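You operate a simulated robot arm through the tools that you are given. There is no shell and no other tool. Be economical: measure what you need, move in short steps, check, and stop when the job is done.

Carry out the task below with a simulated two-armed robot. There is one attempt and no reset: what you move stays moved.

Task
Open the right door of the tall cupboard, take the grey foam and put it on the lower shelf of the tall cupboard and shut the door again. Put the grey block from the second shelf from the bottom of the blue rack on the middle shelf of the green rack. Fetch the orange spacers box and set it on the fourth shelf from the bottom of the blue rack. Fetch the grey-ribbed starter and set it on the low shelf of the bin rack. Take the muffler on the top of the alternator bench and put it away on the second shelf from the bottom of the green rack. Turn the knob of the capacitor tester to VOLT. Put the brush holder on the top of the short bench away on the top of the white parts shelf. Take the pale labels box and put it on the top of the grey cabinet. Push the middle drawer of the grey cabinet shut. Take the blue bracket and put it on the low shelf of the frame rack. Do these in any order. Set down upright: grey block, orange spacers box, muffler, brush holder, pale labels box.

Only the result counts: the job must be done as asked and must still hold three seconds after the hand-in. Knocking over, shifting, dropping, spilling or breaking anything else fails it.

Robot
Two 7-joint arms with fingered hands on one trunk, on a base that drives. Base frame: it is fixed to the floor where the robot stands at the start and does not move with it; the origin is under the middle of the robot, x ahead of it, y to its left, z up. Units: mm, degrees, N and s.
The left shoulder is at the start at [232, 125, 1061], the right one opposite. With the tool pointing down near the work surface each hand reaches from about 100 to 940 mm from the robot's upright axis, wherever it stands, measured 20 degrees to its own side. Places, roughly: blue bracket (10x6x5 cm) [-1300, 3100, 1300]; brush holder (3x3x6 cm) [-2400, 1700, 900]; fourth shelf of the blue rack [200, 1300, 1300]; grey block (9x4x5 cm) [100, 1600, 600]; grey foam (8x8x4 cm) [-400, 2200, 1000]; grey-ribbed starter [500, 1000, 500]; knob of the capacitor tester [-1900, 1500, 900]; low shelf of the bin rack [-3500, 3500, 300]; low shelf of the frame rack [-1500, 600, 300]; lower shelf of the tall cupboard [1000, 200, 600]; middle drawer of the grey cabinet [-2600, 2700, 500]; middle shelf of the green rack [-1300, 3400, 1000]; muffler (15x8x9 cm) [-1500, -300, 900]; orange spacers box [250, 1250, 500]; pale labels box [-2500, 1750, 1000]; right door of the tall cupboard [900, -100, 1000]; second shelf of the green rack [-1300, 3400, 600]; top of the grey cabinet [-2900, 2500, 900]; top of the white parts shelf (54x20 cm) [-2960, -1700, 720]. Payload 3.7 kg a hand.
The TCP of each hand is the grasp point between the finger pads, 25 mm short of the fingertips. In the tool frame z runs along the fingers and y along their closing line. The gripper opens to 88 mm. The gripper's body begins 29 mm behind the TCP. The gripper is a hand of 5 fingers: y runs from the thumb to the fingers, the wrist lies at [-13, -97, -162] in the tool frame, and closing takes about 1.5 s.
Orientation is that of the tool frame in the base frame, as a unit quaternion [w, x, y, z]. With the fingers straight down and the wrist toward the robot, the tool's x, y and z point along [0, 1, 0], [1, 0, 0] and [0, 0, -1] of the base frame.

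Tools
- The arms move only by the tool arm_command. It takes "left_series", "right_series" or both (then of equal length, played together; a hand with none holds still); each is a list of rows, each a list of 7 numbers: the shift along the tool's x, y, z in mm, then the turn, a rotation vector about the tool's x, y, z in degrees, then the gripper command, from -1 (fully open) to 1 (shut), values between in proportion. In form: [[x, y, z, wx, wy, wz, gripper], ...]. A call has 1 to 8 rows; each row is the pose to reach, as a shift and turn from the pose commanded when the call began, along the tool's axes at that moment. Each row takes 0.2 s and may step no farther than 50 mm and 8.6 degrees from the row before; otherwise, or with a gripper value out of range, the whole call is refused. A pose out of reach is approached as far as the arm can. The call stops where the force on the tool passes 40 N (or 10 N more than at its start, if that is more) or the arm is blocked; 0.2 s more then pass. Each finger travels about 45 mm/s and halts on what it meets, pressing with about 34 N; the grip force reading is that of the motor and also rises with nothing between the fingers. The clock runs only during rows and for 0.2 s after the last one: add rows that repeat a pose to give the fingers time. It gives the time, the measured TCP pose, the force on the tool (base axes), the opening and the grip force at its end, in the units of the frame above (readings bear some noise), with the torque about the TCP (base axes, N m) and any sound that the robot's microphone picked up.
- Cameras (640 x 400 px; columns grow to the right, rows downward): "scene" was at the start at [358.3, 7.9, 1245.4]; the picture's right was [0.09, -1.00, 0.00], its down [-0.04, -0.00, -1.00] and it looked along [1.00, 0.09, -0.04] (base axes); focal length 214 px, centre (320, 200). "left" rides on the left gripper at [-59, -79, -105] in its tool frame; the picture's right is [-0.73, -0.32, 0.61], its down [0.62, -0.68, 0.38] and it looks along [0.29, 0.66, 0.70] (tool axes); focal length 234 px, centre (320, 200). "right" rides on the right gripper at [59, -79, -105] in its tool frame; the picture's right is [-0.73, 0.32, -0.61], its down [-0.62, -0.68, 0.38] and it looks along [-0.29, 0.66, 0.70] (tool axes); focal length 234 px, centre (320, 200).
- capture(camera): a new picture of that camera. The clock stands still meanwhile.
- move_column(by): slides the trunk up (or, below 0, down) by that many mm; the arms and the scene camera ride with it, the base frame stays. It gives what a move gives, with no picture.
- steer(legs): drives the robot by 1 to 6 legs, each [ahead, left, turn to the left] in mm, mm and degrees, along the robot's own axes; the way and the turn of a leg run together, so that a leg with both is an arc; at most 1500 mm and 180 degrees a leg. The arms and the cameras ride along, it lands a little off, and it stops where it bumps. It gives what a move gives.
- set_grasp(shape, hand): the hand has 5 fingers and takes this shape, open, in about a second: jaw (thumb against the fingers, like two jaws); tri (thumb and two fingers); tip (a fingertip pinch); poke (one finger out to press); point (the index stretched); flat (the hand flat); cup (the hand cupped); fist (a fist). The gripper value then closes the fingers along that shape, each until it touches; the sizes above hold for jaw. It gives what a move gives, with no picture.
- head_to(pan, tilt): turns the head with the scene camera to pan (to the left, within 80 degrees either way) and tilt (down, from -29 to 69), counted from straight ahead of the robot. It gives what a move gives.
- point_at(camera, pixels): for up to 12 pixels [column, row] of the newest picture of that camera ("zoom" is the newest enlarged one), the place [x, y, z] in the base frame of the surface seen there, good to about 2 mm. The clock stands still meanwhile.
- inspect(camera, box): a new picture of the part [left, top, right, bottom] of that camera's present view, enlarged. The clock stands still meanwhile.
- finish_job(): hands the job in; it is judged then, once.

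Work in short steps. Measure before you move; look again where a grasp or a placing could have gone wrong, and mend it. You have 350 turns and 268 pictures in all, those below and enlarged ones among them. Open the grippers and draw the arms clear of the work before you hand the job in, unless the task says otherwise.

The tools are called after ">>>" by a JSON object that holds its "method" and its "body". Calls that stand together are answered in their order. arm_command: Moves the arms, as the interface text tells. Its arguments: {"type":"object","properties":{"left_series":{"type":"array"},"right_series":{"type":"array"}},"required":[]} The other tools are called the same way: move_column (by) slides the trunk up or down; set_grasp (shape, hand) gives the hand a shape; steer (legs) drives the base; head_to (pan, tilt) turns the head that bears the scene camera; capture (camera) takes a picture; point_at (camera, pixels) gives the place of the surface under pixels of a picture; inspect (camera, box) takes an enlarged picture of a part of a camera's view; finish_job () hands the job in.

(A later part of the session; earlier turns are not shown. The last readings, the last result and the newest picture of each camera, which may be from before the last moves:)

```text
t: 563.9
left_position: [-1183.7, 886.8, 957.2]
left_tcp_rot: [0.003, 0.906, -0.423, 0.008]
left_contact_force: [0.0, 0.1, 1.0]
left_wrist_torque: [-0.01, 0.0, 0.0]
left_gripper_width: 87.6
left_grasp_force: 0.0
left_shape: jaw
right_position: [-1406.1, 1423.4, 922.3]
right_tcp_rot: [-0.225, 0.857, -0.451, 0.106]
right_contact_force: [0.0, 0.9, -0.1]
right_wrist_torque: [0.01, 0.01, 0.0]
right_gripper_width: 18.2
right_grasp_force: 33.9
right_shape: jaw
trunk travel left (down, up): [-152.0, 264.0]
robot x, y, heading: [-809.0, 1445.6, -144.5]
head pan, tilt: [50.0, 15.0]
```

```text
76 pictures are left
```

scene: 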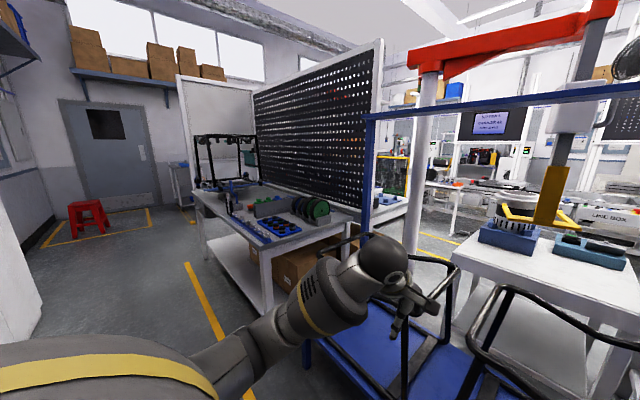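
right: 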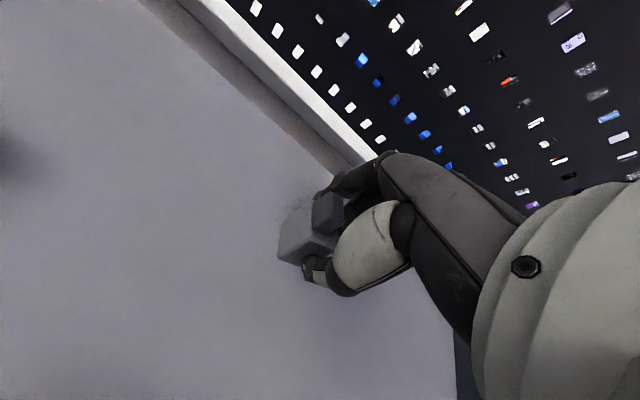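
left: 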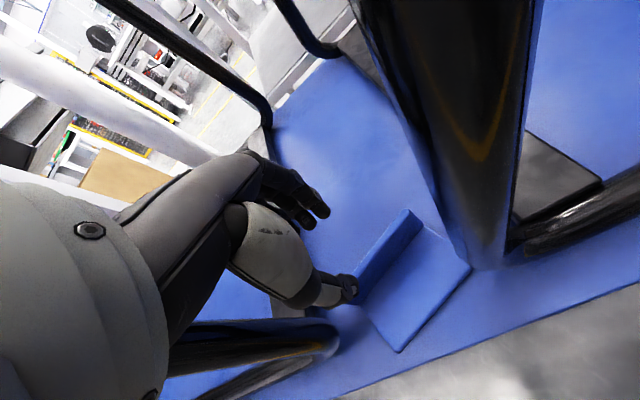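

The bench ahead-left is backed by a partition; the alternator bench must be on its far side, reached around the partition's end. I turn to face along the aisle and drive there.

>>> {"method": "steer", "body": {"legs": [[80, 0, 0], [0, 0, 90], [1300, 0, 0]]}}

>>> {"method": "head_to", "body": {"pan": -20, "tilt": 15}}

>>> {"method": "capture", "body": {"camera": "scene"}}

```text
t: 574.8
left_position: [469.5, 10.0, 957.0]
left_tcp_rot: [-0.004, 0.934, 0.358, 0.008]
left_contact_force: [-0.7, 0.6, -1.2]
left_wrist_torque: [0.05, -0.01, 0.0]
left_gripper_width: 87.6
left_grasp_force: 0.0
left_shape: jaw
right_position: [-60.4, -231.4, 922.7]
right_tcp_rot: [-0.232, 0.92, 0.302, -0.088]
right_contact_force: [0.4, -0.5, -0.1]
right_wrist_torque: [-0.02, 0.0, -0.02]
right_gripper_width: 17.9
right_grasp_force: 34.0
right_shape: jaw
trunk travel left (down, up): [-152.0, 264.0]
robot x, y, heading: [-98.3, 366.1, -52.7]
head pan, tilt: [50.0, 15.0]
```

```text
t: 576.2
left_position: [470.2, 10.7, 957.6]
left_tcp_rot: [-0.003, 0.934, 0.358, 0.007]
left_contact_force: [-0.2, 0.3, 1.4]
left_wrist_torque: [0.0, -0.01, -0.02]
left_gripper_width: 87.7
left_grasp_force: 0.0
left_shape: jaw
right_position: [-60.2, -230.0, 923.3]
right_tcp_rot: [-0.232, 0.921, 0.302, -0.088]
right_contact_force: [-0.6, 0.3, -0.8]
right_wrist_torque: [0.01, 0.02, 0.0]
right_gripper_width: 18.1
right_grasp_force: 33.7
right_shape: jaw
trunk travel left (down, up): [-152.0, 264.0]
robot x, y, heading: [-103.0, 367.0, -52.3]
head pan, tilt: [-20.0, 15.0]
```

```text
75 pictures are left
```

scene: 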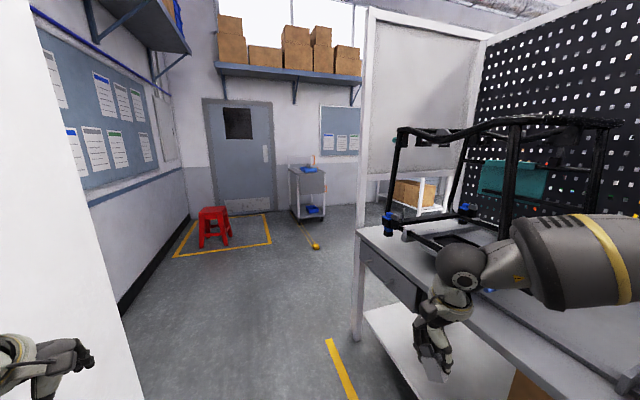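

The bench ends ahead-right; beyond it there's room to turn around the partition. I measure the corner and the free space.

>>> {"method": "point_at", "body": {"camera": "scene", "pixels": [[360, 240], [362, 340], [365, 150], [300, 215], [316, 246], [205, 245], [415, 208], [370, 225], [400, 300]]}}

```text
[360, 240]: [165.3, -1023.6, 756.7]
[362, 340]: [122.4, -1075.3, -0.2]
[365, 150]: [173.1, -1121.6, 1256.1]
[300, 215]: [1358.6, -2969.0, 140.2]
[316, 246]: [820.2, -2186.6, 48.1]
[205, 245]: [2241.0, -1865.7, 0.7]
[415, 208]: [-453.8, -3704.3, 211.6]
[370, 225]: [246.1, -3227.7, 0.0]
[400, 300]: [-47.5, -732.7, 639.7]
```

I drive past the bench's end, turn right, and go on toward the other side.

>>> {"method": "steer", "body": {"legs": [[900, 0, -2], [980, 0, 0], [0, 0, -90], [700, 0, 0]]}}

>>> {"method": "head_to", "body": {"pan": -20, "tilt": 15}}

>>> {"method": "capture", "body": {"camera": "scene"}}

```text
t: 591.0
left_position: [425.9, -1820.7, 968.5]
left_tcp_rot: [0.009, 0.898, -0.441, -0.001]
left_contact_force: [-0.1, 0.2, -0.7]
left_wrist_torque: [0.0, 0.01, 0.02]
left_gripper_width: 87.9
left_grasp_force: 0.2
left_shape: jaw
right_position: [243.1, -1277.5, 933.1]
right_tcp_rot: [-0.223, 0.857, -0.451, 0.11]
right_contact_force: [-0.2, -0.1, -0.3]
right_wrist_torque: [-0.01, 0.01, 0.03]
right_gripper_width: 17.9
right_grasp_force: 33.6
right_shape: jaw
trunk travel left (down, up): [-152.0, 264.0]
robot x, y, heading: [804.7, -1274.9, -146.6]
head pan, tilt: [-20.0, 15.0]
stopped in leg 4: the robot was blocked; the commanded pose is now the measured one
```

```text
t: 591.5
left_position: [426.2, -1820.0, 969.4]
left_tcp_rot: [0.01, 0.898, -0.44, -0.001]
left_contact_force: [-1.1, 0.5, -0.2]
left_wrist_torque: [0.02, -0.02, 0.0]
left_gripper_width: 88.0
left_grasp_force: 0.1
left_shape: jaw
right_position: [245.0, -1277.3, 932.5]
right_tcp_rot: [-0.225, 0.857, -0.45, 0.113]
right_contact_force: [-0.8, -0.2, -1.2]
right_wrist_torque: [0.0, 0.01, 0.0]
right_gripper_width: 18.0
right_grasp_force: 34.1
right_shape: jaw
trunk travel left (down, up): [-152.0, 264.0]
robot x, y, heading: [804.7, -1276.2, -146.9]
head pan, tilt: [-20.0, 15.0]
```

```text
74 pictures are left
```

scene: 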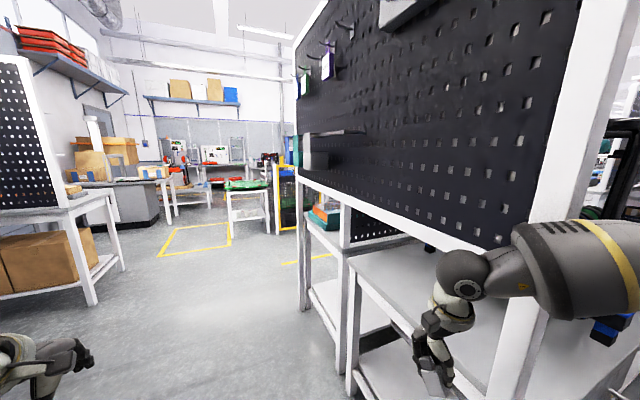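

The right elbow met the partition's end post. I shift 250 mm left and continue forward.

>>> {"method": "steer", "body": {"legs": [[0, 260, 2.5], [1300, 0, 0]]}}

>>> {"method": "capture", "body": {"camera": "scene"}}

```text
t: 600.6
left_position: [-490.4, -2795.4, 957.1]
left_tcp_rot: [0.003, 0.902, -0.431, 0.008]
left_contact_force: [-0.2, -0.2, 0.6]
left_wrist_torque: [0.02, -0.01, -0.06]
left_gripper_width: 87.8
left_grasp_force: 0.1
left_shape: jaw
right_position: [-685.3, -2254.2, 917.7]
right_tcp_rot: [-0.233, 0.857, -0.443, 0.121]
right_contact_force: [0.6, 0.0, -0.4]
right_wrist_torque: [-0.01, 0.01, 0.01]
right_gripper_width: 17.9
right_grasp_force: 34.1
right_shape: jaw
trunk travel left (down, up): [-152.0, 264.0]
robot x, y, heading: [-101.4, -2248.5, -145.5]
head pan, tilt: [-20.0, 15.0]
```

```text
73 pictures are left
```

scene: 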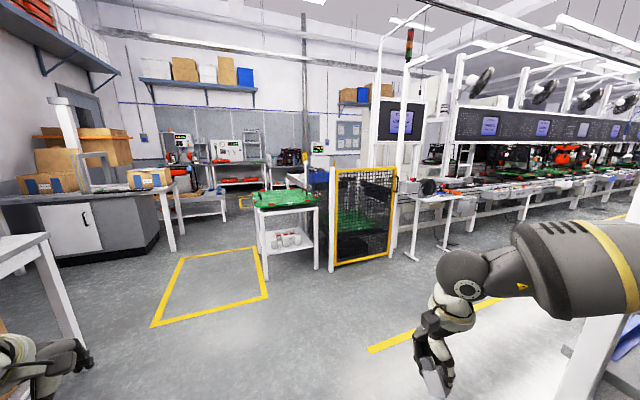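

I look toward the white parts shelf (to the right, ~2.9 m away).

>>> {"method": "head_to", "body": {"pan": -45, "tilt": 12}}

>>> {"method": "inspect", "body": {"camera": "scene", "box": [160, 120, 480, 320]}}

```text
t: 601.5
left_position: [-490.8, -2796.6, 956.2]
left_tcp_rot: [0.003, 0.903, -0.43, 0.008]
left_contact_force: [0.1, 0.4, -0.6]
left_wrist_torque: [0.0, -0.02, -0.02]
left_gripper_width: 87.9
left_grasp_force: 0.1
left_shape: jaw
right_position: [-685.2, -2253.9, 916.9]
right_tcp_rot: [-0.233, 0.858, -0.442, 0.121]
right_contact_force: [-0.1, -0.4, -0.7]
right_wrist_torque: [0.01, -0.01, -0.01]
right_gripper_width: 18.0
right_grasp_force: 34.3
right_shape: jaw
trunk travel left (down, up): [-152.0, 264.0]
robot x, y, heading: [-105.2, -2241.8, -145.6]
head pan, tilt: [-45.0, 12.0]
```

```text
2.00 times, centred on (320, 220) of scene
```

zoom: 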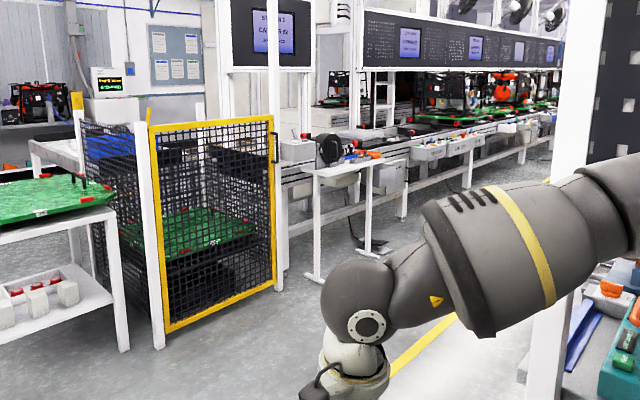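

A narrow white shelf stands before the line at zoom (345,168). I measure it.

>>> {"method": "point_at", "body": {"camera": "zoom", "pixels": [[325, 172], [345, 166], [375, 160], [318, 230], [380, 235], [345, 156], [310, 165], [400, 150], [420, 250], [340, 150]]}}

```text
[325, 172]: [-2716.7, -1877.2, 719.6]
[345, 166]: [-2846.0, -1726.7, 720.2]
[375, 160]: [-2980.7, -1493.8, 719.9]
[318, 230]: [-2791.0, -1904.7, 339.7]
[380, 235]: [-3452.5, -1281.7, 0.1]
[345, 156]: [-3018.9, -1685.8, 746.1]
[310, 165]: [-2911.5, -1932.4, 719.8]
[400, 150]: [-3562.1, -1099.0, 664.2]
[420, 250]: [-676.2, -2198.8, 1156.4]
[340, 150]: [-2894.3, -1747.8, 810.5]
```

It's the white parts shelf (z 720). I measure the cage and trolley to plan the way.

>>> {"method": "point_at", "body": {"camera": "zoom", "pixels": [[277, 280], [160, 345], [125, 345], [540, 370], [275, 150], [600, 380], [440, 330]]}}

```text
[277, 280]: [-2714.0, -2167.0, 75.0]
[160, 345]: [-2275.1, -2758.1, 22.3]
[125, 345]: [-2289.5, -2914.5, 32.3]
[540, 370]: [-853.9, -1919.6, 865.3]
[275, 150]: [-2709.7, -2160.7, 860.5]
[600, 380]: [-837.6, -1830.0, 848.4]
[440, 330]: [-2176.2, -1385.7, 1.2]
```

The way is clear (cage front at b≈-3460, bench front at b≈-1800). I drive to stand before the white shelf.

>>> {"method": "steer", "body": {"legs": [[1080, 0, 1.3], [0, -1450, 0], [0, -260, 0]]}}

>>> {"method": "head_to", "body": {"pan": -12, "tilt": 30}}

>>> {"method": "capture", "body": {"camera": "scene"}}

```text
t: 621.7
left_position: [-2344.2, -2084.5, 957.5]
left_tcp_rot: [0.002, 0.909, -0.417, 0.008]
left_contact_force: [0.2, -0.6, -0.6]
left_wrist_torque: [0.02, 0.0, 0.03]
left_gripper_width: 87.9
left_grasp_force: 0.1
left_shape: jaw
right_position: [-2554.2, -1550.4, 917.3]
right_tcp_rot: [-0.235, 0.863, -0.431, 0.118]
right_contact_force: [0.9, -0.4, -0.7]
right_wrist_torque: [-0.03, -0.02, -0.01]
right_gripper_width: 17.9
right_grasp_force: 34.6
right_shape: jaw
trunk travel left (down, up): [-152.0, 264.0]
robot x, y, heading: [-1973.6, -1522.6, -143.8]
head pan, tilt: [-45.0, 12.0]
```

```text
t: 622.6
left_position: [-2344.3, -2085.0, 956.1]
left_tcp_rot: [0.003, 0.909, -0.417, 0.009]
left_contact_force: [0.1, 0.1, 0.2]
left_wrist_torque: [0.0, 0.0, 0.01]
left_gripper_width: 88.0
left_grasp_force: 0.1
left_shape: jaw
right_position: [-2552.9, -1550.4, 917.4]
right_tcp_rot: [-0.234, 0.863, -0.431, 0.118]
right_contact_force: [0.4, 0.1, -0.8]
right_wrist_torque: [0.01, -0.04, 0.0]
right_gripper_width: 17.7
right_grasp_force: 34.1
right_shape: jaw
trunk travel left (down, up): [-152.0, 264.0]
robot x, y, heading: [-1971.6, -1521.7, -143.9]
head pan, tilt: [-12.0, 30.0]
```

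```text
71 pictures are left
```

scene: 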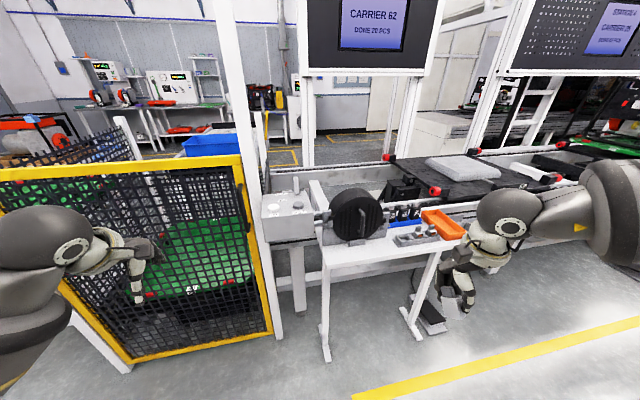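

I zoom in on the shelf top to find a free patch.

>>> {"method": "inspect", "body": {"camera": "scene", "box": [300, 175, 480, 285]}}

```text
3.56 times, centred on (390, 230) of scene
```

zoom: 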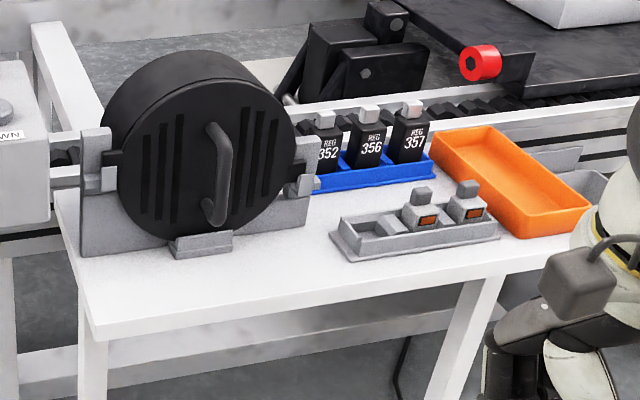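

A free patch is in front, between the spool stand and the grey tray. I measure it.

>>> {"method": "point_at", "body": {"camera": "zoom", "pixels": [[250, 275], [200, 290], [300, 260], [250, 310], [335, 245], [205, 250], [310, 225], [120, 290]]}}

```text
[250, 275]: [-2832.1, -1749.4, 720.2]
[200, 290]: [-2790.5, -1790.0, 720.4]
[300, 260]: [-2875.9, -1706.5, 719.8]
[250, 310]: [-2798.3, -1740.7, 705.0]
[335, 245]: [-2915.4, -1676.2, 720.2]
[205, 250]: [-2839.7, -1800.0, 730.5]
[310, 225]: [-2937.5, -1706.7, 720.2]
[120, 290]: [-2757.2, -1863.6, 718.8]
```

Target patch (-2866,-1716). I level the right hand (it had pitched back 30°), then drive right 150 and forward 130 mm.

>>> {"method": "arm_command", "body": {"right_series": [[0, 0, 0, -7.6, 0, 0, 1], [0, 10, 0, -15.2, 0, 0, 1], [0, 20, 0, -22.8, 0, 0, 1], [0, 30, 0, -30.4, 0, 0, 1], [0, 30, 0, -30.4, 0, 0, 1]]}}

>>> {"method": "steer", "body": {"legs": [[0, -150, 0], [130, 0, 0]]}}

>>> {"method": "capture", "body": {"camera": "right"}}

```text
t: 623.9
left_position: [-2343.9, -2084.2, 957.5]
left_tcp_rot: [0.003, 0.909, -0.417, 0.008]
left_contact_force: [-0.1, 0.4, 0.1]
left_wrist_torque: [0.02, 0.0, 0.01]
left_gripper_width: 87.8
left_grasp_force: 0.0
left_shape: jaw
right_position: [-2573.7, -1565.2, 902.6]
right_tcp_rot: [0.001, 0.895, -0.447, 0.001]
right_contact_force: [-0.5, 0.1, -1.4]
right_wrist_torque: [-0.03, 0.0, -0.02]
right_gripper_width: 17.5
right_grasp_force: 33.4
right_shape: jaw
trunk travel left (down, up): [-152.0, 264.0]
robot x, y, heading: [-1977.9, -1522.3, -143.9]
head pan, tilt: [-12.0, 30.0]
```

```text
t: 626.7
left_position: [-2535.5, -2042.0, 957.9]
left_tcp_rot: [0.001, 0.909, -0.417, 0.009]
left_contact_force: [-0.4, -0.8, 0.1]
left_wrist_torque: [0.03, -0.01, -0.01]
left_gripper_width: 87.6
left_grasp_force: 0.1
left_shape: jaw
right_position: [-2766.3, -1522.0, 901.0]
right_tcp_rot: [0.0, 0.895, -0.446, 0.001]
right_contact_force: [0.8, 0.1, 0.2]
right_wrist_torque: [-0.02, -0.05, 0.02]
right_gripper_width: 17.9
right_grasp_force: 33.5
right_shape: jaw
trunk travel left (down, up): [-152.0, 264.0]
robot x, y, heading: [-2164.0, -1477.3, -143.8]
head pan, tilt: [-12.0, 30.0]
```

```text
69 pictures are left
```

right: 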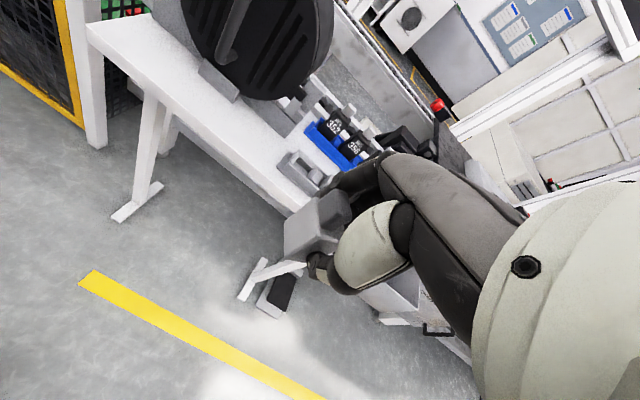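

I bring the holder over the patch (left 95, forward 197), staying at z≈900.

>>> {"method": "arm_command", "body": {"right_series": [[19, 40, 0, 0, 0, 0, 1], [38, 80, 0, 0, 0, 0, 1], [57, 120, 0, 0, 0, 0, 1], [76, 160, 5, 0, 0, 0, 1], [95, 197, 15, 0, 0, 0, 1], [95, 197, 25, 0, 0, 0, 1]]}}

>>> {"method": "capture", "body": {"camera": "right"}}

>>> {"method": "inspect", "body": {"camera": "scene", "box": [220, 180, 440, 318]}}

```text
t: 628.1
left_position: [-2535.0, -2041.1, 958.2]
left_tcp_rot: [0.003, 0.909, -0.417, 0.009]
left_contact_force: [0.8, 0.1, -0.6]
left_wrist_torque: [0.02, 0.0, 0.0]
left_gripper_width: 87.9
left_grasp_force: 0.0
left_shape: jaw
right_position: [-2867.1, -1719.1, 878.8]
right_tcp_rot: [-0.001, 0.895, -0.446, 0.001]
right_contact_force: [1.0, 0.3, -0.4]
right_wrist_torque: [0.0, 0.02, -0.01]
right_gripper_width: 17.7
right_grasp_force: 34.1
right_shape: jaw
trunk travel left (down, up): [-152.0, 264.0]
robot x, y, heading: [-2165.9, -1480.1, -143.7]
head pan, tilt: [-12.0, 30.0]
```

```text
68 pictures are left
```

right: 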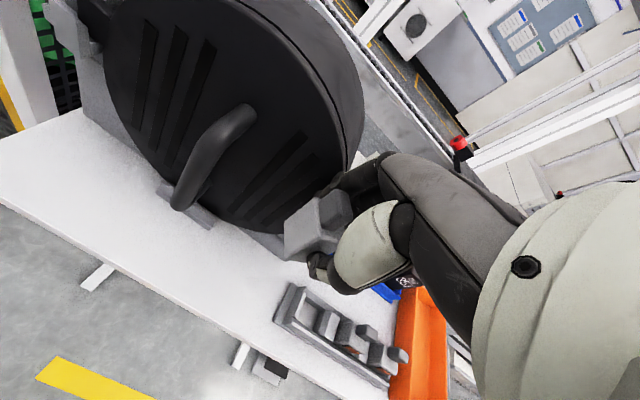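

```text
2.90 times, centred on (330, 249) of scene
```

zoom: 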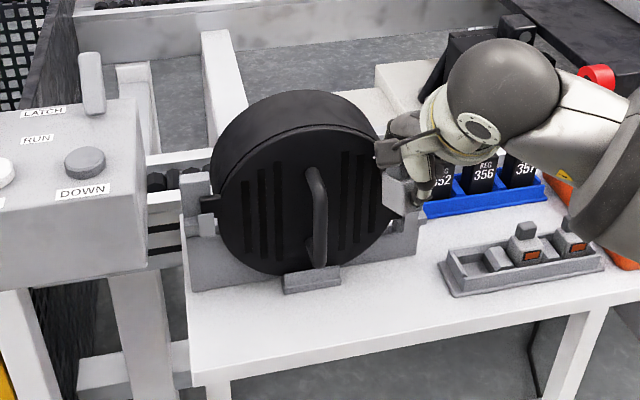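

I measure the stand's right end, the blue rack, and the grey tray to choose the exact spot.

>>> {"method": "point_at", "body": {"camera": "zoom", "pixels": [[416, 250], [428, 216], [447, 285], [425, 300], [380, 300], [445, 265], [330, 280], [395, 175], [400, 195]]}}

```text
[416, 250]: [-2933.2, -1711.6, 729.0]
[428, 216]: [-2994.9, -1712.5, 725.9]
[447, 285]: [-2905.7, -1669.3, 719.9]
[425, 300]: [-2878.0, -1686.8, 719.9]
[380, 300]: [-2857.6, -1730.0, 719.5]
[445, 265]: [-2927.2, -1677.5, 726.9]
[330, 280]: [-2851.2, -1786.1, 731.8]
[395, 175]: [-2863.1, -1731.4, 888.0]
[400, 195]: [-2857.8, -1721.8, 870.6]
```

I check the spool disc's front face, which may be in the fingers' way.

>>> {"method": "point_at", "body": {"camera": "zoom", "pixels": [[360, 190], [340, 235], [370, 220], [320, 180], [320, 255], [395, 230], [270, 240], [375, 240]]}}

```text
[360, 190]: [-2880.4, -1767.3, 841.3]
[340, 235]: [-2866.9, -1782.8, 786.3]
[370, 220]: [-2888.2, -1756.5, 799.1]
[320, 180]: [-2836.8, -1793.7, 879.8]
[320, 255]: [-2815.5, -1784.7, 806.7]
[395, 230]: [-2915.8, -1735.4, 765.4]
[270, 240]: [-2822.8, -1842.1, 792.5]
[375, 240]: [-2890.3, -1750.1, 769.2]
```

Disc face at b=-3371; the spot a=285, b=-3318 works with a small opening. I shift and lower to z≈768.

>>> {"method": "arm_command", "body": {"right_series": [[-6, -13, 0, 0, 0, 0, 1], [-6, -13, 35, 0, 0, 0, 1], [-6, -13, 70, 0, 0, 0, 1], [-6, -13, 95, 0, 0, 0, 1], [-6, -13, 108, 0, 0, 0, 1], [-6, -13, 108, 0, 0, 0, 1]]}}

>>> {"method": "capture", "body": {"camera": "right"}}

```text
t: 629.5
left_position: [-2534.9, -2042.1, 957.9]
left_tcp_rot: [0.003, 0.909, -0.417, 0.008]
left_contact_force: [0.1, -0.3, 0.1]
left_wrist_torque: [0.0, 0.0, -0.01]
left_gripper_width: 87.9
left_grasp_force: 0.0
left_shape: jaw
right_position: [-2858.9, -1705.7, 768.6]
right_tcp_rot: [0.0, 0.895, -0.446, 0.0]
right_contact_force: [1.7, 1.9, 0.0]
right_wrist_torque: [-0.01, 0.03, -0.06]
right_gripper_width: 17.5
right_grasp_force: 34.1
right_shape: jaw
trunk travel left (down, up): [-152.0, 264.0]
robot x, y, heading: [-2166.2, -1475.6, -143.8]
head pan, tilt: [-12.0, 30.0]
```

```text
66 pictures are left
```

right: 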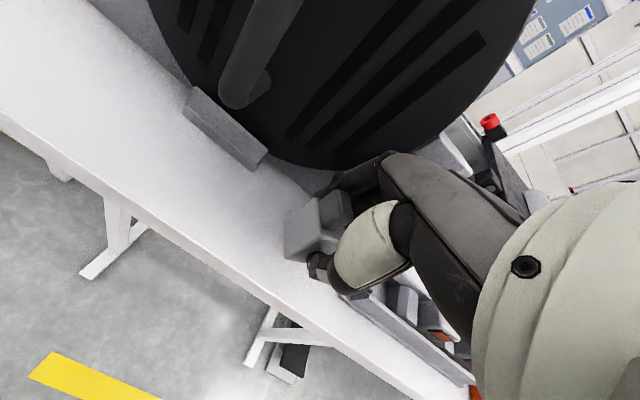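

Slight touch (2.5 N) behind. I ease back 5 mm and lower the last ~10 mm.

>>> {"method": "arm_command", "body": {"right_series": [[0, -5, 0, 0, 0, 0, 1], [0, -5, 3, 0, 0, 0, 1], [0, -5, 6, 0, 0, 0, 1], [0, -5, 9, 0, 0, 0, 1], [0, -5, 9, 0, 0, 0, 1]]}}

>>> {"method": "inspect", "body": {"camera": "right", "box": [240, 160, 400, 300]}}

```text
t: 630.7
left_position: [-2535.4, -2042.9, 957.1]
left_tcp_rot: [0.003, 0.909, -0.417, 0.007]
left_contact_force: [0.3, -0.4, -0.2]
left_wrist_torque: [0.01, 0.06, -0.01]
left_gripper_width: 87.9
left_grasp_force: 0.2
left_shape: jaw
right_position: [-2856.5, -1701.4, 759.4]
right_tcp_rot: [0.0, 0.895, -0.447, 0.001]
right_contact_force: [-0.2, -0.7, -1.2]
right_wrist_torque: [0.03, -0.03, -0.02]
right_gripper_width: 17.5
right_grasp_force: 33.6
right_shape: jaw
trunk travel left (down, up): [-152.0, 264.0]
robot x, y, heading: [-2166.5, -1474.1, -143.9]
head pan, tilt: [-12.0, 30.0]
```

```text
2.86 times, centred on (320, 230) of right
```

zoom: 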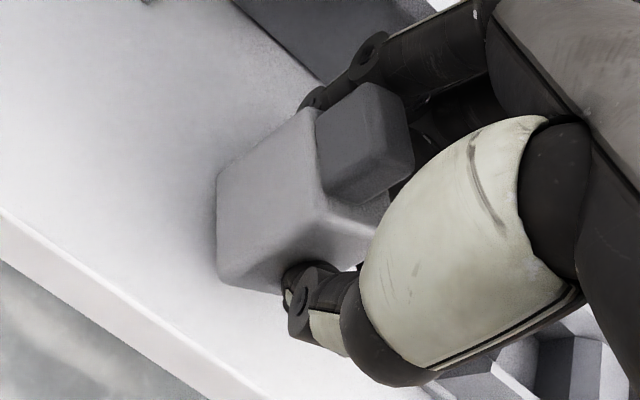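

I measure the holder's lower edge height.

>>> {"method": "point_at", "body": {"camera": "zoom", "pixels": [[222, 268], [238, 284], [221, 190], [240, 230], [215, 285], [200, 270]]}}

```text
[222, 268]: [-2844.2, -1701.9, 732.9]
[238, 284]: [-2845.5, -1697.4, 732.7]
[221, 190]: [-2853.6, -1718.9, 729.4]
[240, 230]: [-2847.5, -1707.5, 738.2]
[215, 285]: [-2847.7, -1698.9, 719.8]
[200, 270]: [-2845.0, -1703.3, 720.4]
```

About 7 mm remain. I lower it and release with a small opening.

>>> {"method": "arm_command", "body": {"right_series": [[0, 0, 3, 0, 0, 0, 1], [0, 0, 6, 0, 0, 0, 1], [0, 0, 8, 0, 0, 0, 1], [0, 0, 8, 0, 0, 0, 1]]}}

```text
t: 631.7
left_position: [-2533.4, -2042.1, 959.7]
left_tcp_rot: [0.003, 0.909, -0.417, 0.008]
left_contact_force: [0.7, 0.9, 0.0]
left_wrist_torque: [0.04, 0.0, 0.0]
left_gripper_width: 87.8
left_grasp_force: 0.0
left_shape: jaw
right_position: [-2856.5, -1701.1, 755.1]
right_tcp_rot: [0.002, 0.895, -0.446, 0.0]
right_contact_force: [2.1, 0.2, 13.3]
right_wrist_torque: [-0.19, 0.19, 0.02]
right_gripper_width: 17.9
right_grasp_force: 33.9
right_shape: jaw
trunk travel left (down, up): [-152.0, 264.0]
robot x, y, heading: [-2165.0, -1477.1, -144.0]
head pan, tilt: [-12.0, 30.0]
```

Contact. I ease 2 mm, open to about 38 mm, and lift straight up.

>>> {"method": "arm_command", "body": {"right_series": [[0, 0, -3, 0, 0, 0, 1], [0, 0, -3, 0, 0, 0, 0.5], [0, 0, -3, 0, 0, 0, 0.15], [0, 0, -3, 0, 0, 0, 0.15], [0, 0, -3, 0, 0, 0, 0.15], [0, 0, -40, 0, 0, 0, 0.15], [0, 0, -85, 0, 0, 0, 0.15], [0, 0, -130, 0, 0, 0, 0.15]]}}

>>> {"method": "capture", "body": {"camera": "right"}}

```text
t: 633.5
left_position: [-2536.7, -2041.8, 957.0]
left_tcp_rot: [0.003, 0.909, -0.418, 0.008]
left_contact_force: [0.1, 0.2, -0.4]
left_wrist_torque: [0.03, 0.0, 0.01]
left_gripper_width: 87.6
left_grasp_force: 0.0
left_shape: jaw
right_position: [-2853.1, -1702.2, 881.5]
right_tcp_rot: [-0.001, 0.895, -0.446, 0.0]
right_contact_force: [0.4, 0.0, 0.3]
right_wrist_torque: [-0.01, -0.01, 0.01]
right_gripper_width: 37.0
right_grasp_force: 0.1
right_shape: jaw
trunk travel left (down, up): [-152.0, 264.0]
robot x, y, heading: [-2166.3, -1476.1, -143.7]
head pan, tilt: [-12.0, 30.0]
```

```text
64 pictures are left
```

right: 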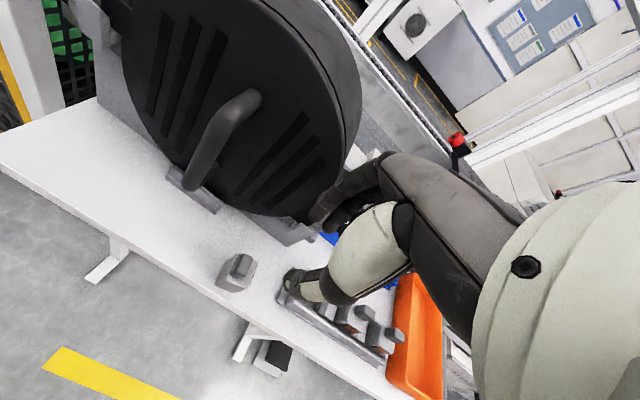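

The brush holder stands upright on the shelf. I retract, back off, and turn around to face the alternator bench for the muffler.

>>> {"method": "arm_command", "body": {"right_series": [[-15, -40, 0, 0, 0, 0, 0.15], [-30, -80, 0, 0, 0, 0, 0.15], [-45, -120, 0, 0, 0, 0, -0.2], [-60, -160, 0, 0, 0, 0, -1], [-75, -200, -20, 0, 0, 0, -1], [-90, -240, -40, 0, 0, 0, -1]]}}

>>> {"method": "steer", "body": {"legs": [[-90, 0, 0], [0, -360, 0], [0, 0, 90], [0, 0, 90]]}}

>>> {"method": "head_to", "body": {"pan": 10, "tilt": 22}}

>>> {"method": "capture", "body": {"camera": "scene"}}

```text
t: 634.9
left_position: [-2535.2, -2042.5, 957.7]
left_tcp_rot: [0.003, 0.909, -0.416, 0.008]
left_contact_force: [0.8, 1.0, -0.2]
left_wrist_torque: [-0.02, 0.04, -0.01]
left_gripper_width: 87.8
left_grasp_force: 0.0
left_shape: jaw
right_position: [-2745.5, -1485.9, 916.4]
right_tcp_rot: [0.001, 0.895, -0.446, 0.002]
right_contact_force: [-0.5, -0.1, -0.2]
right_wrist_torque: [0.0, -0.02, 0.01]
right_gripper_width: 87.4
right_grasp_force: 0.0
right_shape: jaw
right hand out of reach, approached as far as the arm can: row 5, 6
trunk travel left (down, up): [-152.0, 264.0]
robot x, y, heading: [-2165.6, -1472.3, -144.0]
head pan, tilt: [-12.0, 30.0]
```

```text
t: 647.0
left_position: [-1949.8, -560.7, 957.5]
left_tcp_rot: [-0.009, 0.4, 0.916, 0.002]
left_contact_force: [0.1, 0.1, 0.2]
left_wrist_torque: [-0.01, 0.0, 0.0]
left_gripper_width: 88.0
left_grasp_force: 0.0
left_shape: jaw
right_position: [-1717.9, -1110.3, 915.5]
right_tcp_rot: [-0.002, 0.43, 0.903, -0.002]
right_contact_force: [0.7, -0.3, 0.1]
right_wrist_torque: [0.0, 0.02, 0.02]
right_gripper_width: 87.7
right_grasp_force: 0.1
right_shape: jaw
trunk travel left (down, up): [-152.0, 264.0]
robot x, y, heading: [-2299.6, -1140.4, 38.1]
head pan, tilt: [-12.0, 30.0]
```

```text
t: 647.8
left_position: [-1950.0, -561.3, 957.1]
left_tcp_rot: [-0.008, 0.4, 0.916, 0.004]
left_contact_force: [0.1, -0.2, -0.3]
left_wrist_torque: [0.01, 0.0, -0.02]
left_gripper_width: 87.9
left_grasp_force: 0.2
left_shape: jaw
right_position: [-1716.9, -1110.9, 916.4]
right_tcp_rot: [-0.001, 0.43, 0.903, -0.001]
right_contact_force: [0.4, -0.2, -0.2]
right_wrist_torque: [-0.03, 0.01, -0.02]
right_gripper_width: 87.6
right_grasp_force: 0.2
right_shape: jaw
trunk travel left (down, up): [-152.0, 264.0]
robot x, y, heading: [-2300.8, -1137.8, 38.5]
head pan, tilt: [10.0, 22.0]
```

```text
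63 pictures are left
```

scene: 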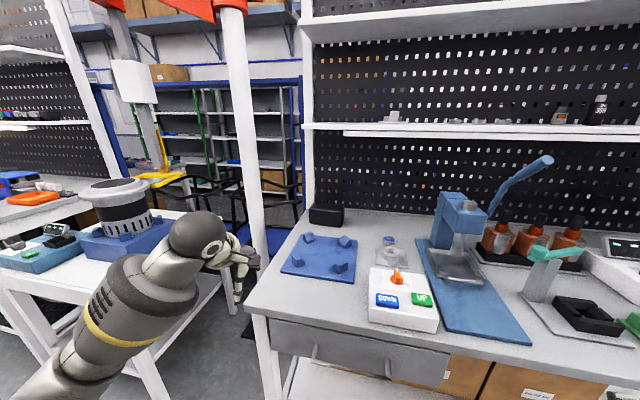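

I look closely at the bench's left part for the muffler.

>>> {"method": "inspect", "body": {"camera": "scene", "box": [270, 180, 470, 300]}}

```text
3.20 times, centred on (370, 240) of scene
```

zoom: 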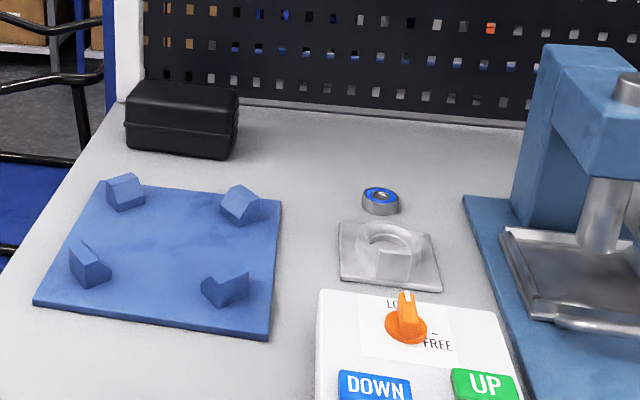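

The black rounded box at (182,120) is the muffler. I measure its corners.

>>> {"method": "point_at", "body": {"camera": "zoom", "pixels": [[128, 148], [208, 156], [236, 140], [130, 100], [214, 115], [236, 92], [150, 84], [180, 95], [165, 140], [208, 135], [226, 120], [190, 90]]}}

```text
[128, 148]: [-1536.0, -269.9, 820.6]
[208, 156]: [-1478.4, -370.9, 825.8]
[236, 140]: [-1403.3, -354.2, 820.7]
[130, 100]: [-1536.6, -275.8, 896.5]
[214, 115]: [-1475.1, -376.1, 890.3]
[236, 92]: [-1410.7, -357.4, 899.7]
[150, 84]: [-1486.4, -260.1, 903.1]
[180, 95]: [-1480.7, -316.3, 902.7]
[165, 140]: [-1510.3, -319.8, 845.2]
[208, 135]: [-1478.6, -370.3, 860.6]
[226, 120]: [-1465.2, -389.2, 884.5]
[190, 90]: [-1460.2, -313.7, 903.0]
```

Muffler: centre ≈ (-1472,-305), top 903, depth ~80 mm along 30°. I raise both hands well above the bench items, square up, and drive 300 mm forward.

>>> {"method": "arm_command", "body": {"right_series": [[0, 0, -48, 0, 0, 0, -1], [0, 0, -96, 0, 0, 0, -1], [0, 0, -144, 0, 0, 0, -1], [0, 0, -192, 0, 0, 0, -1], [0, 0, -240, 0, 0, 0, -1], [0, 0, -280, 0, 0, 0, -1]], "left_series": [[0, 0, -15, 0, 0, 2, -1], [0, 0, -30, 0, 0, 4, -1], [0, 0, -45, 0, 0, 6, -1], [0, 0, -60, 0, 0, 8, -1], [0, 0, -75, 0, 0, 10, -1], [0, 0, -90, 0, 0, 10, -1]]}}

>>> {"method": "steer", "body": {"legs": [[0, 0, -2.8], [300, 0, 0]]}}

>>> {"method": "capture", "body": {"camera": "left"}}

```text
t: 649.2
left_position: [-1949.1, -562.7, 1047.9]
left_tcp_rot: [-0.009, 0.479, 0.878, 0.002]
left_contact_force: [-0.3, 0.6, 0.3]
left_wrist_torque: [0.02, 0.01, 0.03]
left_gripper_width: 87.8
left_grasp_force: 0.0
left_shape: jaw
right_position: [-1715.6, -1113.9, 1196.6]
right_tcp_rot: [-0.001, 0.429, 0.903, -0.001]
right_contact_force: [-0.8, 0.6, 0.2]
right_wrist_torque: [0.02, 0.0, 0.03]
right_gripper_width: 87.5
right_grasp_force: 0.1
right_shape: jaw
right hand out of reach, approached as far as the arm can: row 1
trunk travel left (down, up): [-152.0, 264.0]
robot x, y, heading: [-2296.3, -1141.1, 38.4]
head pan, tilt: [10.0, 22.0]
```

```text
t: 651.7
left_position: [-1676.1, -403.5, 1049.0]
left_tcp_rot: [-0.008, 0.499, 0.866, 0.002]
left_contact_force: [-0.1, -0.6, -0.4]
left_wrist_torque: [0.0, -0.01, 0.02]
left_gripper_width: 88.0
left_grasp_force: 0.0
left_shape: jaw
right_position: [-1466.2, -963.9, 1195.8]
right_tcp_rot: [-0.002, 0.45, 0.893, 0.0]
right_contact_force: [5.6, -13.9, 1.9]
right_wrist_torque: [0.17, -0.03, -0.51]
right_gripper_width: 86.6
right_grasp_force: 0.0
right_shape: jaw
trunk travel left (down, up): [-152.0, 264.0]
robot x, y, heading: [-2048.5, -962.4, 35.5]
head pan, tilt: [10.0, 22.0]
```

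```text
61 pictures are left
```

left: 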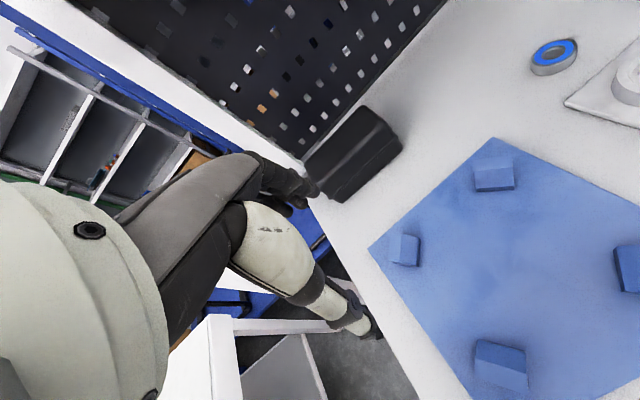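

The right hand touched something on its left side. I look.

>>> {"method": "head_to", "body": {"pan": -15, "tilt": 15}}

>>> {"method": "capture", "body": {"camera": "scene"}}

```text
t: 652.6
left_position: [-1676.1, -403.0, 1048.8]
left_tcp_rot: [-0.008, 0.499, 0.867, 0.001]
left_contact_force: [0.5, -0.7, 0.2]
left_wrist_torque: [0.02, -0.02, -0.01]
left_gripper_width: 87.9
left_grasp_force: 0.0
left_shape: jaw
right_position: [-1467.0, -964.7, 1193.8]
right_tcp_rot: [-0.002, 0.451, 0.892, -0.001]
right_contact_force: [5.5, -11.4, 0.6]
right_wrist_torque: [0.1, 0.0, -0.41]
right_gripper_width: 86.9
right_grasp_force: 0.0
right_shape: jaw
trunk travel left (down, up): [-152.0, 264.0]
robot x, y, heading: [-2052.9, -961.8, 35.9]
head pan, tilt: [-15.0, 15.0]
```

```text
60 pictures are left
```

scene: 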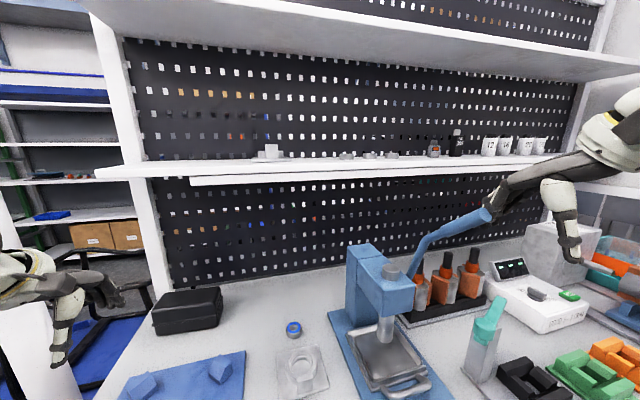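

The right fingers touch the press lever's end. I move the right hand away to the right and up.

>>> {"method": "arm_command", "body": {"right_series": [[-30, 0, 0, 0, 0, 0, -1], [-60, 0, -10, 0, 0, 0, -1], [-90, -10, -30, 0, 0, 0, -1], [-110, -20, -60, 0, 0, 0, -1], [-110, -20, -90, 0, 0, 0, -1]]}}

>>> {"method": "inspect", "body": {"camera": "scene", "box": [320, 180, 560, 330]}}

```text
t: 653.8
left_position: [-1676.8, -401.4, 1048.1]
left_tcp_rot: [-0.008, 0.499, 0.867, 0.001]
left_contact_force: [-1.1, 0.4, -0.3]
left_wrist_torque: [0.0, -0.01, 0.01]
left_gripper_width: 87.9
left_grasp_force: 0.0
left_shape: jaw
right_position: [-1419.6, -1062.5, 1285.9]
right_tcp_rot: [-0.001, 0.45, 0.893, -0.002]
right_contact_force: [0.8, 0.2, 0.1]
right_wrist_torque: [0.01, 0.0, 0.0]
right_gripper_width: 88.0
right_grasp_force: 0.0
right_shape: jaw
trunk travel left (down, up): [-152.0, 264.0]
robot x, y, heading: [-2051.3, -961.8, 36.0]
head pan, tilt: [-15.0, 15.0]
```

```text
2.67 times, centred on (440, 255) of scene
```

zoom: 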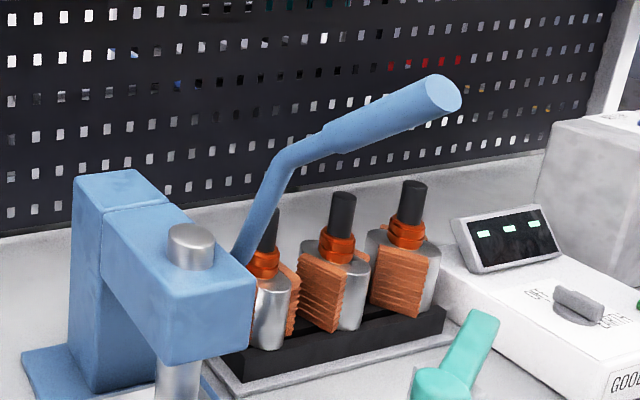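

The lever is unchanged. I check the wall shelf above the muffler before reaching in.

>>> {"method": "point_at", "body": {"camera": "scene", "pixels": [[150, 176], [195, 183], [250, 165], [185, 310], [155, 320], [215, 320], [220, 293], [180, 293]]}}

>>> {"method": "arm_command", "body": {"left_series": [[-4, 40, 5, 0, 0, 0, -1], [-8, 80, 10, 0, 0, 0, -1], [-12, 120, 15, 0, 0, 0, -1], [-16, 160, 20, 0, 0, 0, -1], [-18, 195, 25, 0, 0, 0, -1]]}}

>>> {"method": "capture", "body": {"camera": "left"}}

```text
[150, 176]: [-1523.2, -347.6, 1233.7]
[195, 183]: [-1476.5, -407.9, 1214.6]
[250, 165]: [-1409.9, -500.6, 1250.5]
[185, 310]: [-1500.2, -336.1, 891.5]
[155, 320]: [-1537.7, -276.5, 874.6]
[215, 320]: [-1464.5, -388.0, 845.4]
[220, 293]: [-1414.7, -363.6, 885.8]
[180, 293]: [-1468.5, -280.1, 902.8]
```

```text
t: 655.0
left_position: [-1496.9, -318.0, 1020.1]
left_tcp_rot: [-0.009, 0.499, 0.867, 0.003]
left_contact_force: [0.3, 0.3, -0.1]
left_wrist_torque: [-0.04, -0.01, -0.01]
left_gripper_width: 87.8
left_grasp_force: 0.1
left_shape: jaw
right_position: [-1417.7, -1061.9, 1285.0]
right_tcp_rot: [-0.001, 0.45, 0.893, 0.0]
right_contact_force: [-0.3, 0.3, 0.7]
right_wrist_torque: [0.01, 0.01, 0.01]
right_gripper_width: 87.4
right_grasp_force: 0.1
right_shape: jaw
trunk travel left (down, up): [-152.0, 264.0]
robot x, y, heading: [-2052.1, -964.7, 35.9]
head pan, tilt: [-15.0, 15.0]
```

```text
58 pictures are left
```

left: 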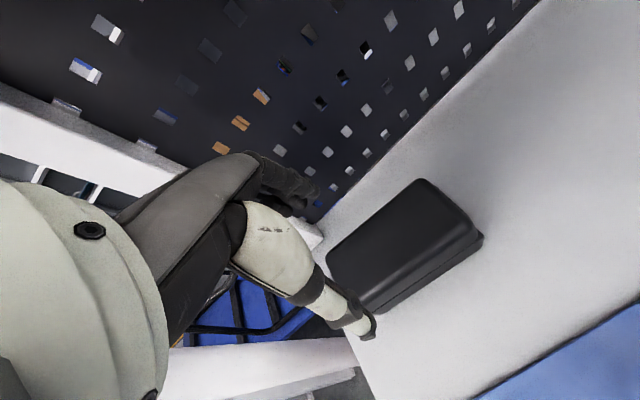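

I measure the muffler's top outline from above.

>>> {"method": "point_at", "body": {"camera": "left", "pixels": [[335, 250], [418, 186], [470, 232], [385, 305], [483, 238], [395, 315], [400, 245], [330, 262], [425, 180]]}}

```text
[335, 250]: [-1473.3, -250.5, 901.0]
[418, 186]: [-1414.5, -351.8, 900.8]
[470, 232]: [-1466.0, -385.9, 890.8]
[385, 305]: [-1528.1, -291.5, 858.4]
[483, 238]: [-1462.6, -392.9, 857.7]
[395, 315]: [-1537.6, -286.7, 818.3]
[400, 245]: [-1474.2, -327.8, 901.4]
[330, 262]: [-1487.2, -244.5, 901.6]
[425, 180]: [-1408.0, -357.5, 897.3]
```

Centre (-1470,-320), yaw 31.5°, width ≈75 mm. I centre the hand above it and lower to z≈925 first.

>>> {"method": "arm_command", "body": {"left_series": [[-8, 11, 20, 0, 0, -0.7, -1], [-15, 22, 45, 0, 0, -1.4, -1], [-15, 22, 70, 0, 0, -1.4, -1], [-15, 22, 95, 0, 0, -1.4, -1], [-15, 22, 95, 0, 0, -1.4, -1]]}}

>>> {"method": "capture", "body": {"camera": "left"}}

```text
t: 656.2
left_position: [-1472.3, -322.1, 927.0]
left_tcp_rot: [-0.009, 0.488, 0.873, 0.002]
left_contact_force: [0.1, -0.1, -0.2]
left_wrist_torque: [-0.03, -0.02, 0.0]
left_gripper_width: 87.7
left_grasp_force: 0.1
left_shape: jaw
right_position: [-1419.3, -1063.6, 1284.6]
right_tcp_rot: [-0.001, 0.45, 0.893, -0.001]
right_contact_force: [0.0, -0.7, 0.4]
right_wrist_torque: [0.0, -0.01, 0.0]
right_gripper_width: 87.8
right_grasp_force: 0.1
right_shape: jaw
trunk travel left (down, up): [-152.0, 264.0]
robot x, y, heading: [-2049.9, -962.5, 35.6]
head pan, tilt: [-15.0, 15.0]
```

```text
57 pictures are left
```

left: 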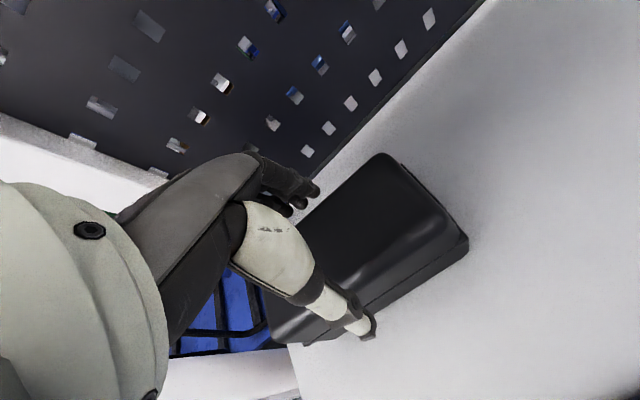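

It looks centred. I lower the remaining 49 mm with force check.

>>> {"method": "arm_command", "body": {"left_series": [[0, 0, 12, 0, 0, 0, -1], [0, 0, 24, 0, 0, 0, -1], [0, 0, 36, 0, 0, 0, -1], [0, 0, 48, 0, 0, 0, -1], [0, 0, 48, 0, 0, 0, -1]]}}

>>> {"method": "capture", "body": {"camera": "left"}}

```text
t: 657.4
left_position: [-1471.6, -318.9, 891.5]
left_tcp_rot: [-0.002, 0.488, 0.873, 0.013]
left_contact_force: [8.7, 6.2, 33.6]
left_wrist_torque: [0.82, -1.06, 0.02]
left_gripper_width: 88.0
left_grasp_force: 0.1
left_shape: jaw
right_position: [-1422.1, -1064.6, 1286.3]
right_tcp_rot: [-0.001, 0.449, 0.893, 0.001]
right_contact_force: [0.0, 0.1, 0.7]
right_wrist_torque: [0.03, 0.01, 0.04]
right_gripper_width: 87.9
right_grasp_force: 0.1
right_shape: jaw
trunk travel left (down, up): [-152.0, 264.0]
robot x, y, heading: [-2053.6, -962.7, 35.9]
head pan, tilt: [-15.0, 15.0]
```

```text
56 pictures are left
```

left: 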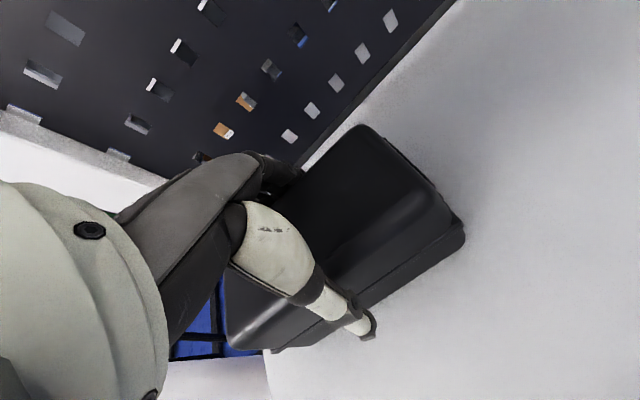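

Contact 34 N at z 891. I raise 15 mm and remeasure the outline to recentre.

>>> {"method": "arm_command", "body": {"left_series": [[0, 0, -10, 0, 0, 0, -1], [0, 0, -25, 0, 0, 0, -1], [0, 0, -25, 0, 0, 0, -1]]}}

>>> {"method": "capture", "body": {"camera": "left"}}

>>> {"method": "point_at", "body": {"camera": "left", "pixels": [[375, 145], [440, 190], [463, 240], [440, 255], [400, 280], [300, 345], [330, 330], [340, 170]]}}

```text
t: 658.2
left_position: [-1474.9, -319.7, 898.0]
left_tcp_rot: [-0.012, 0.487, 0.873, -0.002]
left_contact_force: [3.4, 0.6, 0.4]
left_wrist_torque: [-0.01, -0.01, -0.04]
left_gripper_width: 87.8
left_grasp_force: 0.0
left_shape: jaw
right_position: [-1418.7, -1062.0, 1282.5]
right_tcp_rot: [-0.002, 0.45, 0.893, -0.001]
right_contact_force: [-0.3, 0.2, 0.3]
right_wrist_torque: [0.01, 0.01, 0.0]
right_gripper_width: 87.5
right_grasp_force: 0.1
right_shape: jaw
trunk travel left (down, up): [-152.0, 264.0]
robot x, y, heading: [-2049.9, -961.6, 35.8]
head pan, tilt: [-15.0, 15.0]
```

```text
55 pictures are left
```

left: 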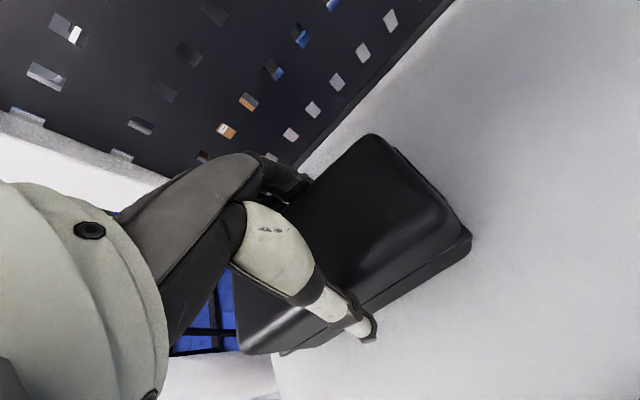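

```text
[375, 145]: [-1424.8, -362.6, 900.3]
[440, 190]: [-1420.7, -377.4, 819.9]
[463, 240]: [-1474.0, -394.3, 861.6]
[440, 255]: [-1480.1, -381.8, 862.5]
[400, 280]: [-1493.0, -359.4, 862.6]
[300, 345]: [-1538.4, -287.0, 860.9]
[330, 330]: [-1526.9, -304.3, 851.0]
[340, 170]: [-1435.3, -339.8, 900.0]
```

The widest part is the rim at z≈860; above it the body is ~68 mm. I close here at z≈896, above the rim, and test the hold.

>>> {"method": "arm_command", "body": {"left_series": [[0, 0, 2, 0, 0, 0, 0], [0, 0, 2, 0, 0, 0, 1], [0, 0, 2, 0, 0, 0, 1], [0, 0, 2, 0, 0, 0, 1], [0, 0, 2, 0, 0, 0, 1], [0, 0, 2, 0, 0, 0, 1]]}}

>>> {"method": "arm_command", "body": {"left_series": [[0, 0, -10, 0, 0, 0, 1], [0, 0, -20, 0, 0, 0, 1], [0, 0, -20, 0, 0, 0, 1]]}}

>>> {"method": "capture", "body": {"camera": "left"}}

```text
t: 659.6
left_position: [-1473.7, -318.9, 899.0]
left_tcp_rot: [-0.009, 0.488, 0.873, 0.001]
left_contact_force: [-0.2, 0.5, -0.1]
left_wrist_torque: [0.09, 0.07, 0.0]
left_gripper_width: 69.0
left_grasp_force: 34.4
left_shape: jaw
right_position: [-1418.3, -1062.2, 1285.1]
right_tcp_rot: [-0.001, 0.45, 0.893, -0.002]
right_contact_force: [0.0, 0.6, -0.1]
right_wrist_torque: [-0.01, 0.0, 0.0]
right_gripper_width: 87.7
right_grasp_force: 0.1
right_shape: jaw
trunk travel left (down, up): [-152.0, 264.0]
robot x, y, heading: [-2052.9, -962.3, 35.7]
head pan, tilt: [-15.0, 15.0]
```

```text
t: 660.4
left_position: [-1473.0, -319.8, 919.1]
left_tcp_rot: [-0.008, 0.488, 0.873, 0.001]
left_contact_force: [-0.3, 0.1, -8.9]
left_wrist_torque: [-0.04, -0.02, 0.0]
left_gripper_width: 69.0
left_grasp_force: 33.8
left_shape: jaw
right_position: [-1417.9, -1062.2, 1284.7]
right_tcp_rot: [-0.001, 0.451, 0.893, -0.001]
right_contact_force: [0.2, 0.2, 0.2]
right_wrist_torque: [-0.01, 0.02, -0.02]
right_gripper_width: 87.7
right_grasp_force: 0.1
right_shape: jaw
trunk travel left (down, up): [-152.0, 264.0]
robot x, y, heading: [-2054.4, -963.7, 35.9]
head pan, tilt: [-15.0, 15.0]
```

```text
54 pictures are left
```

left: 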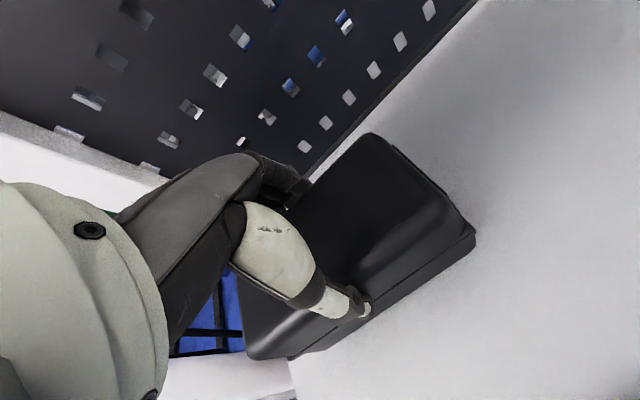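

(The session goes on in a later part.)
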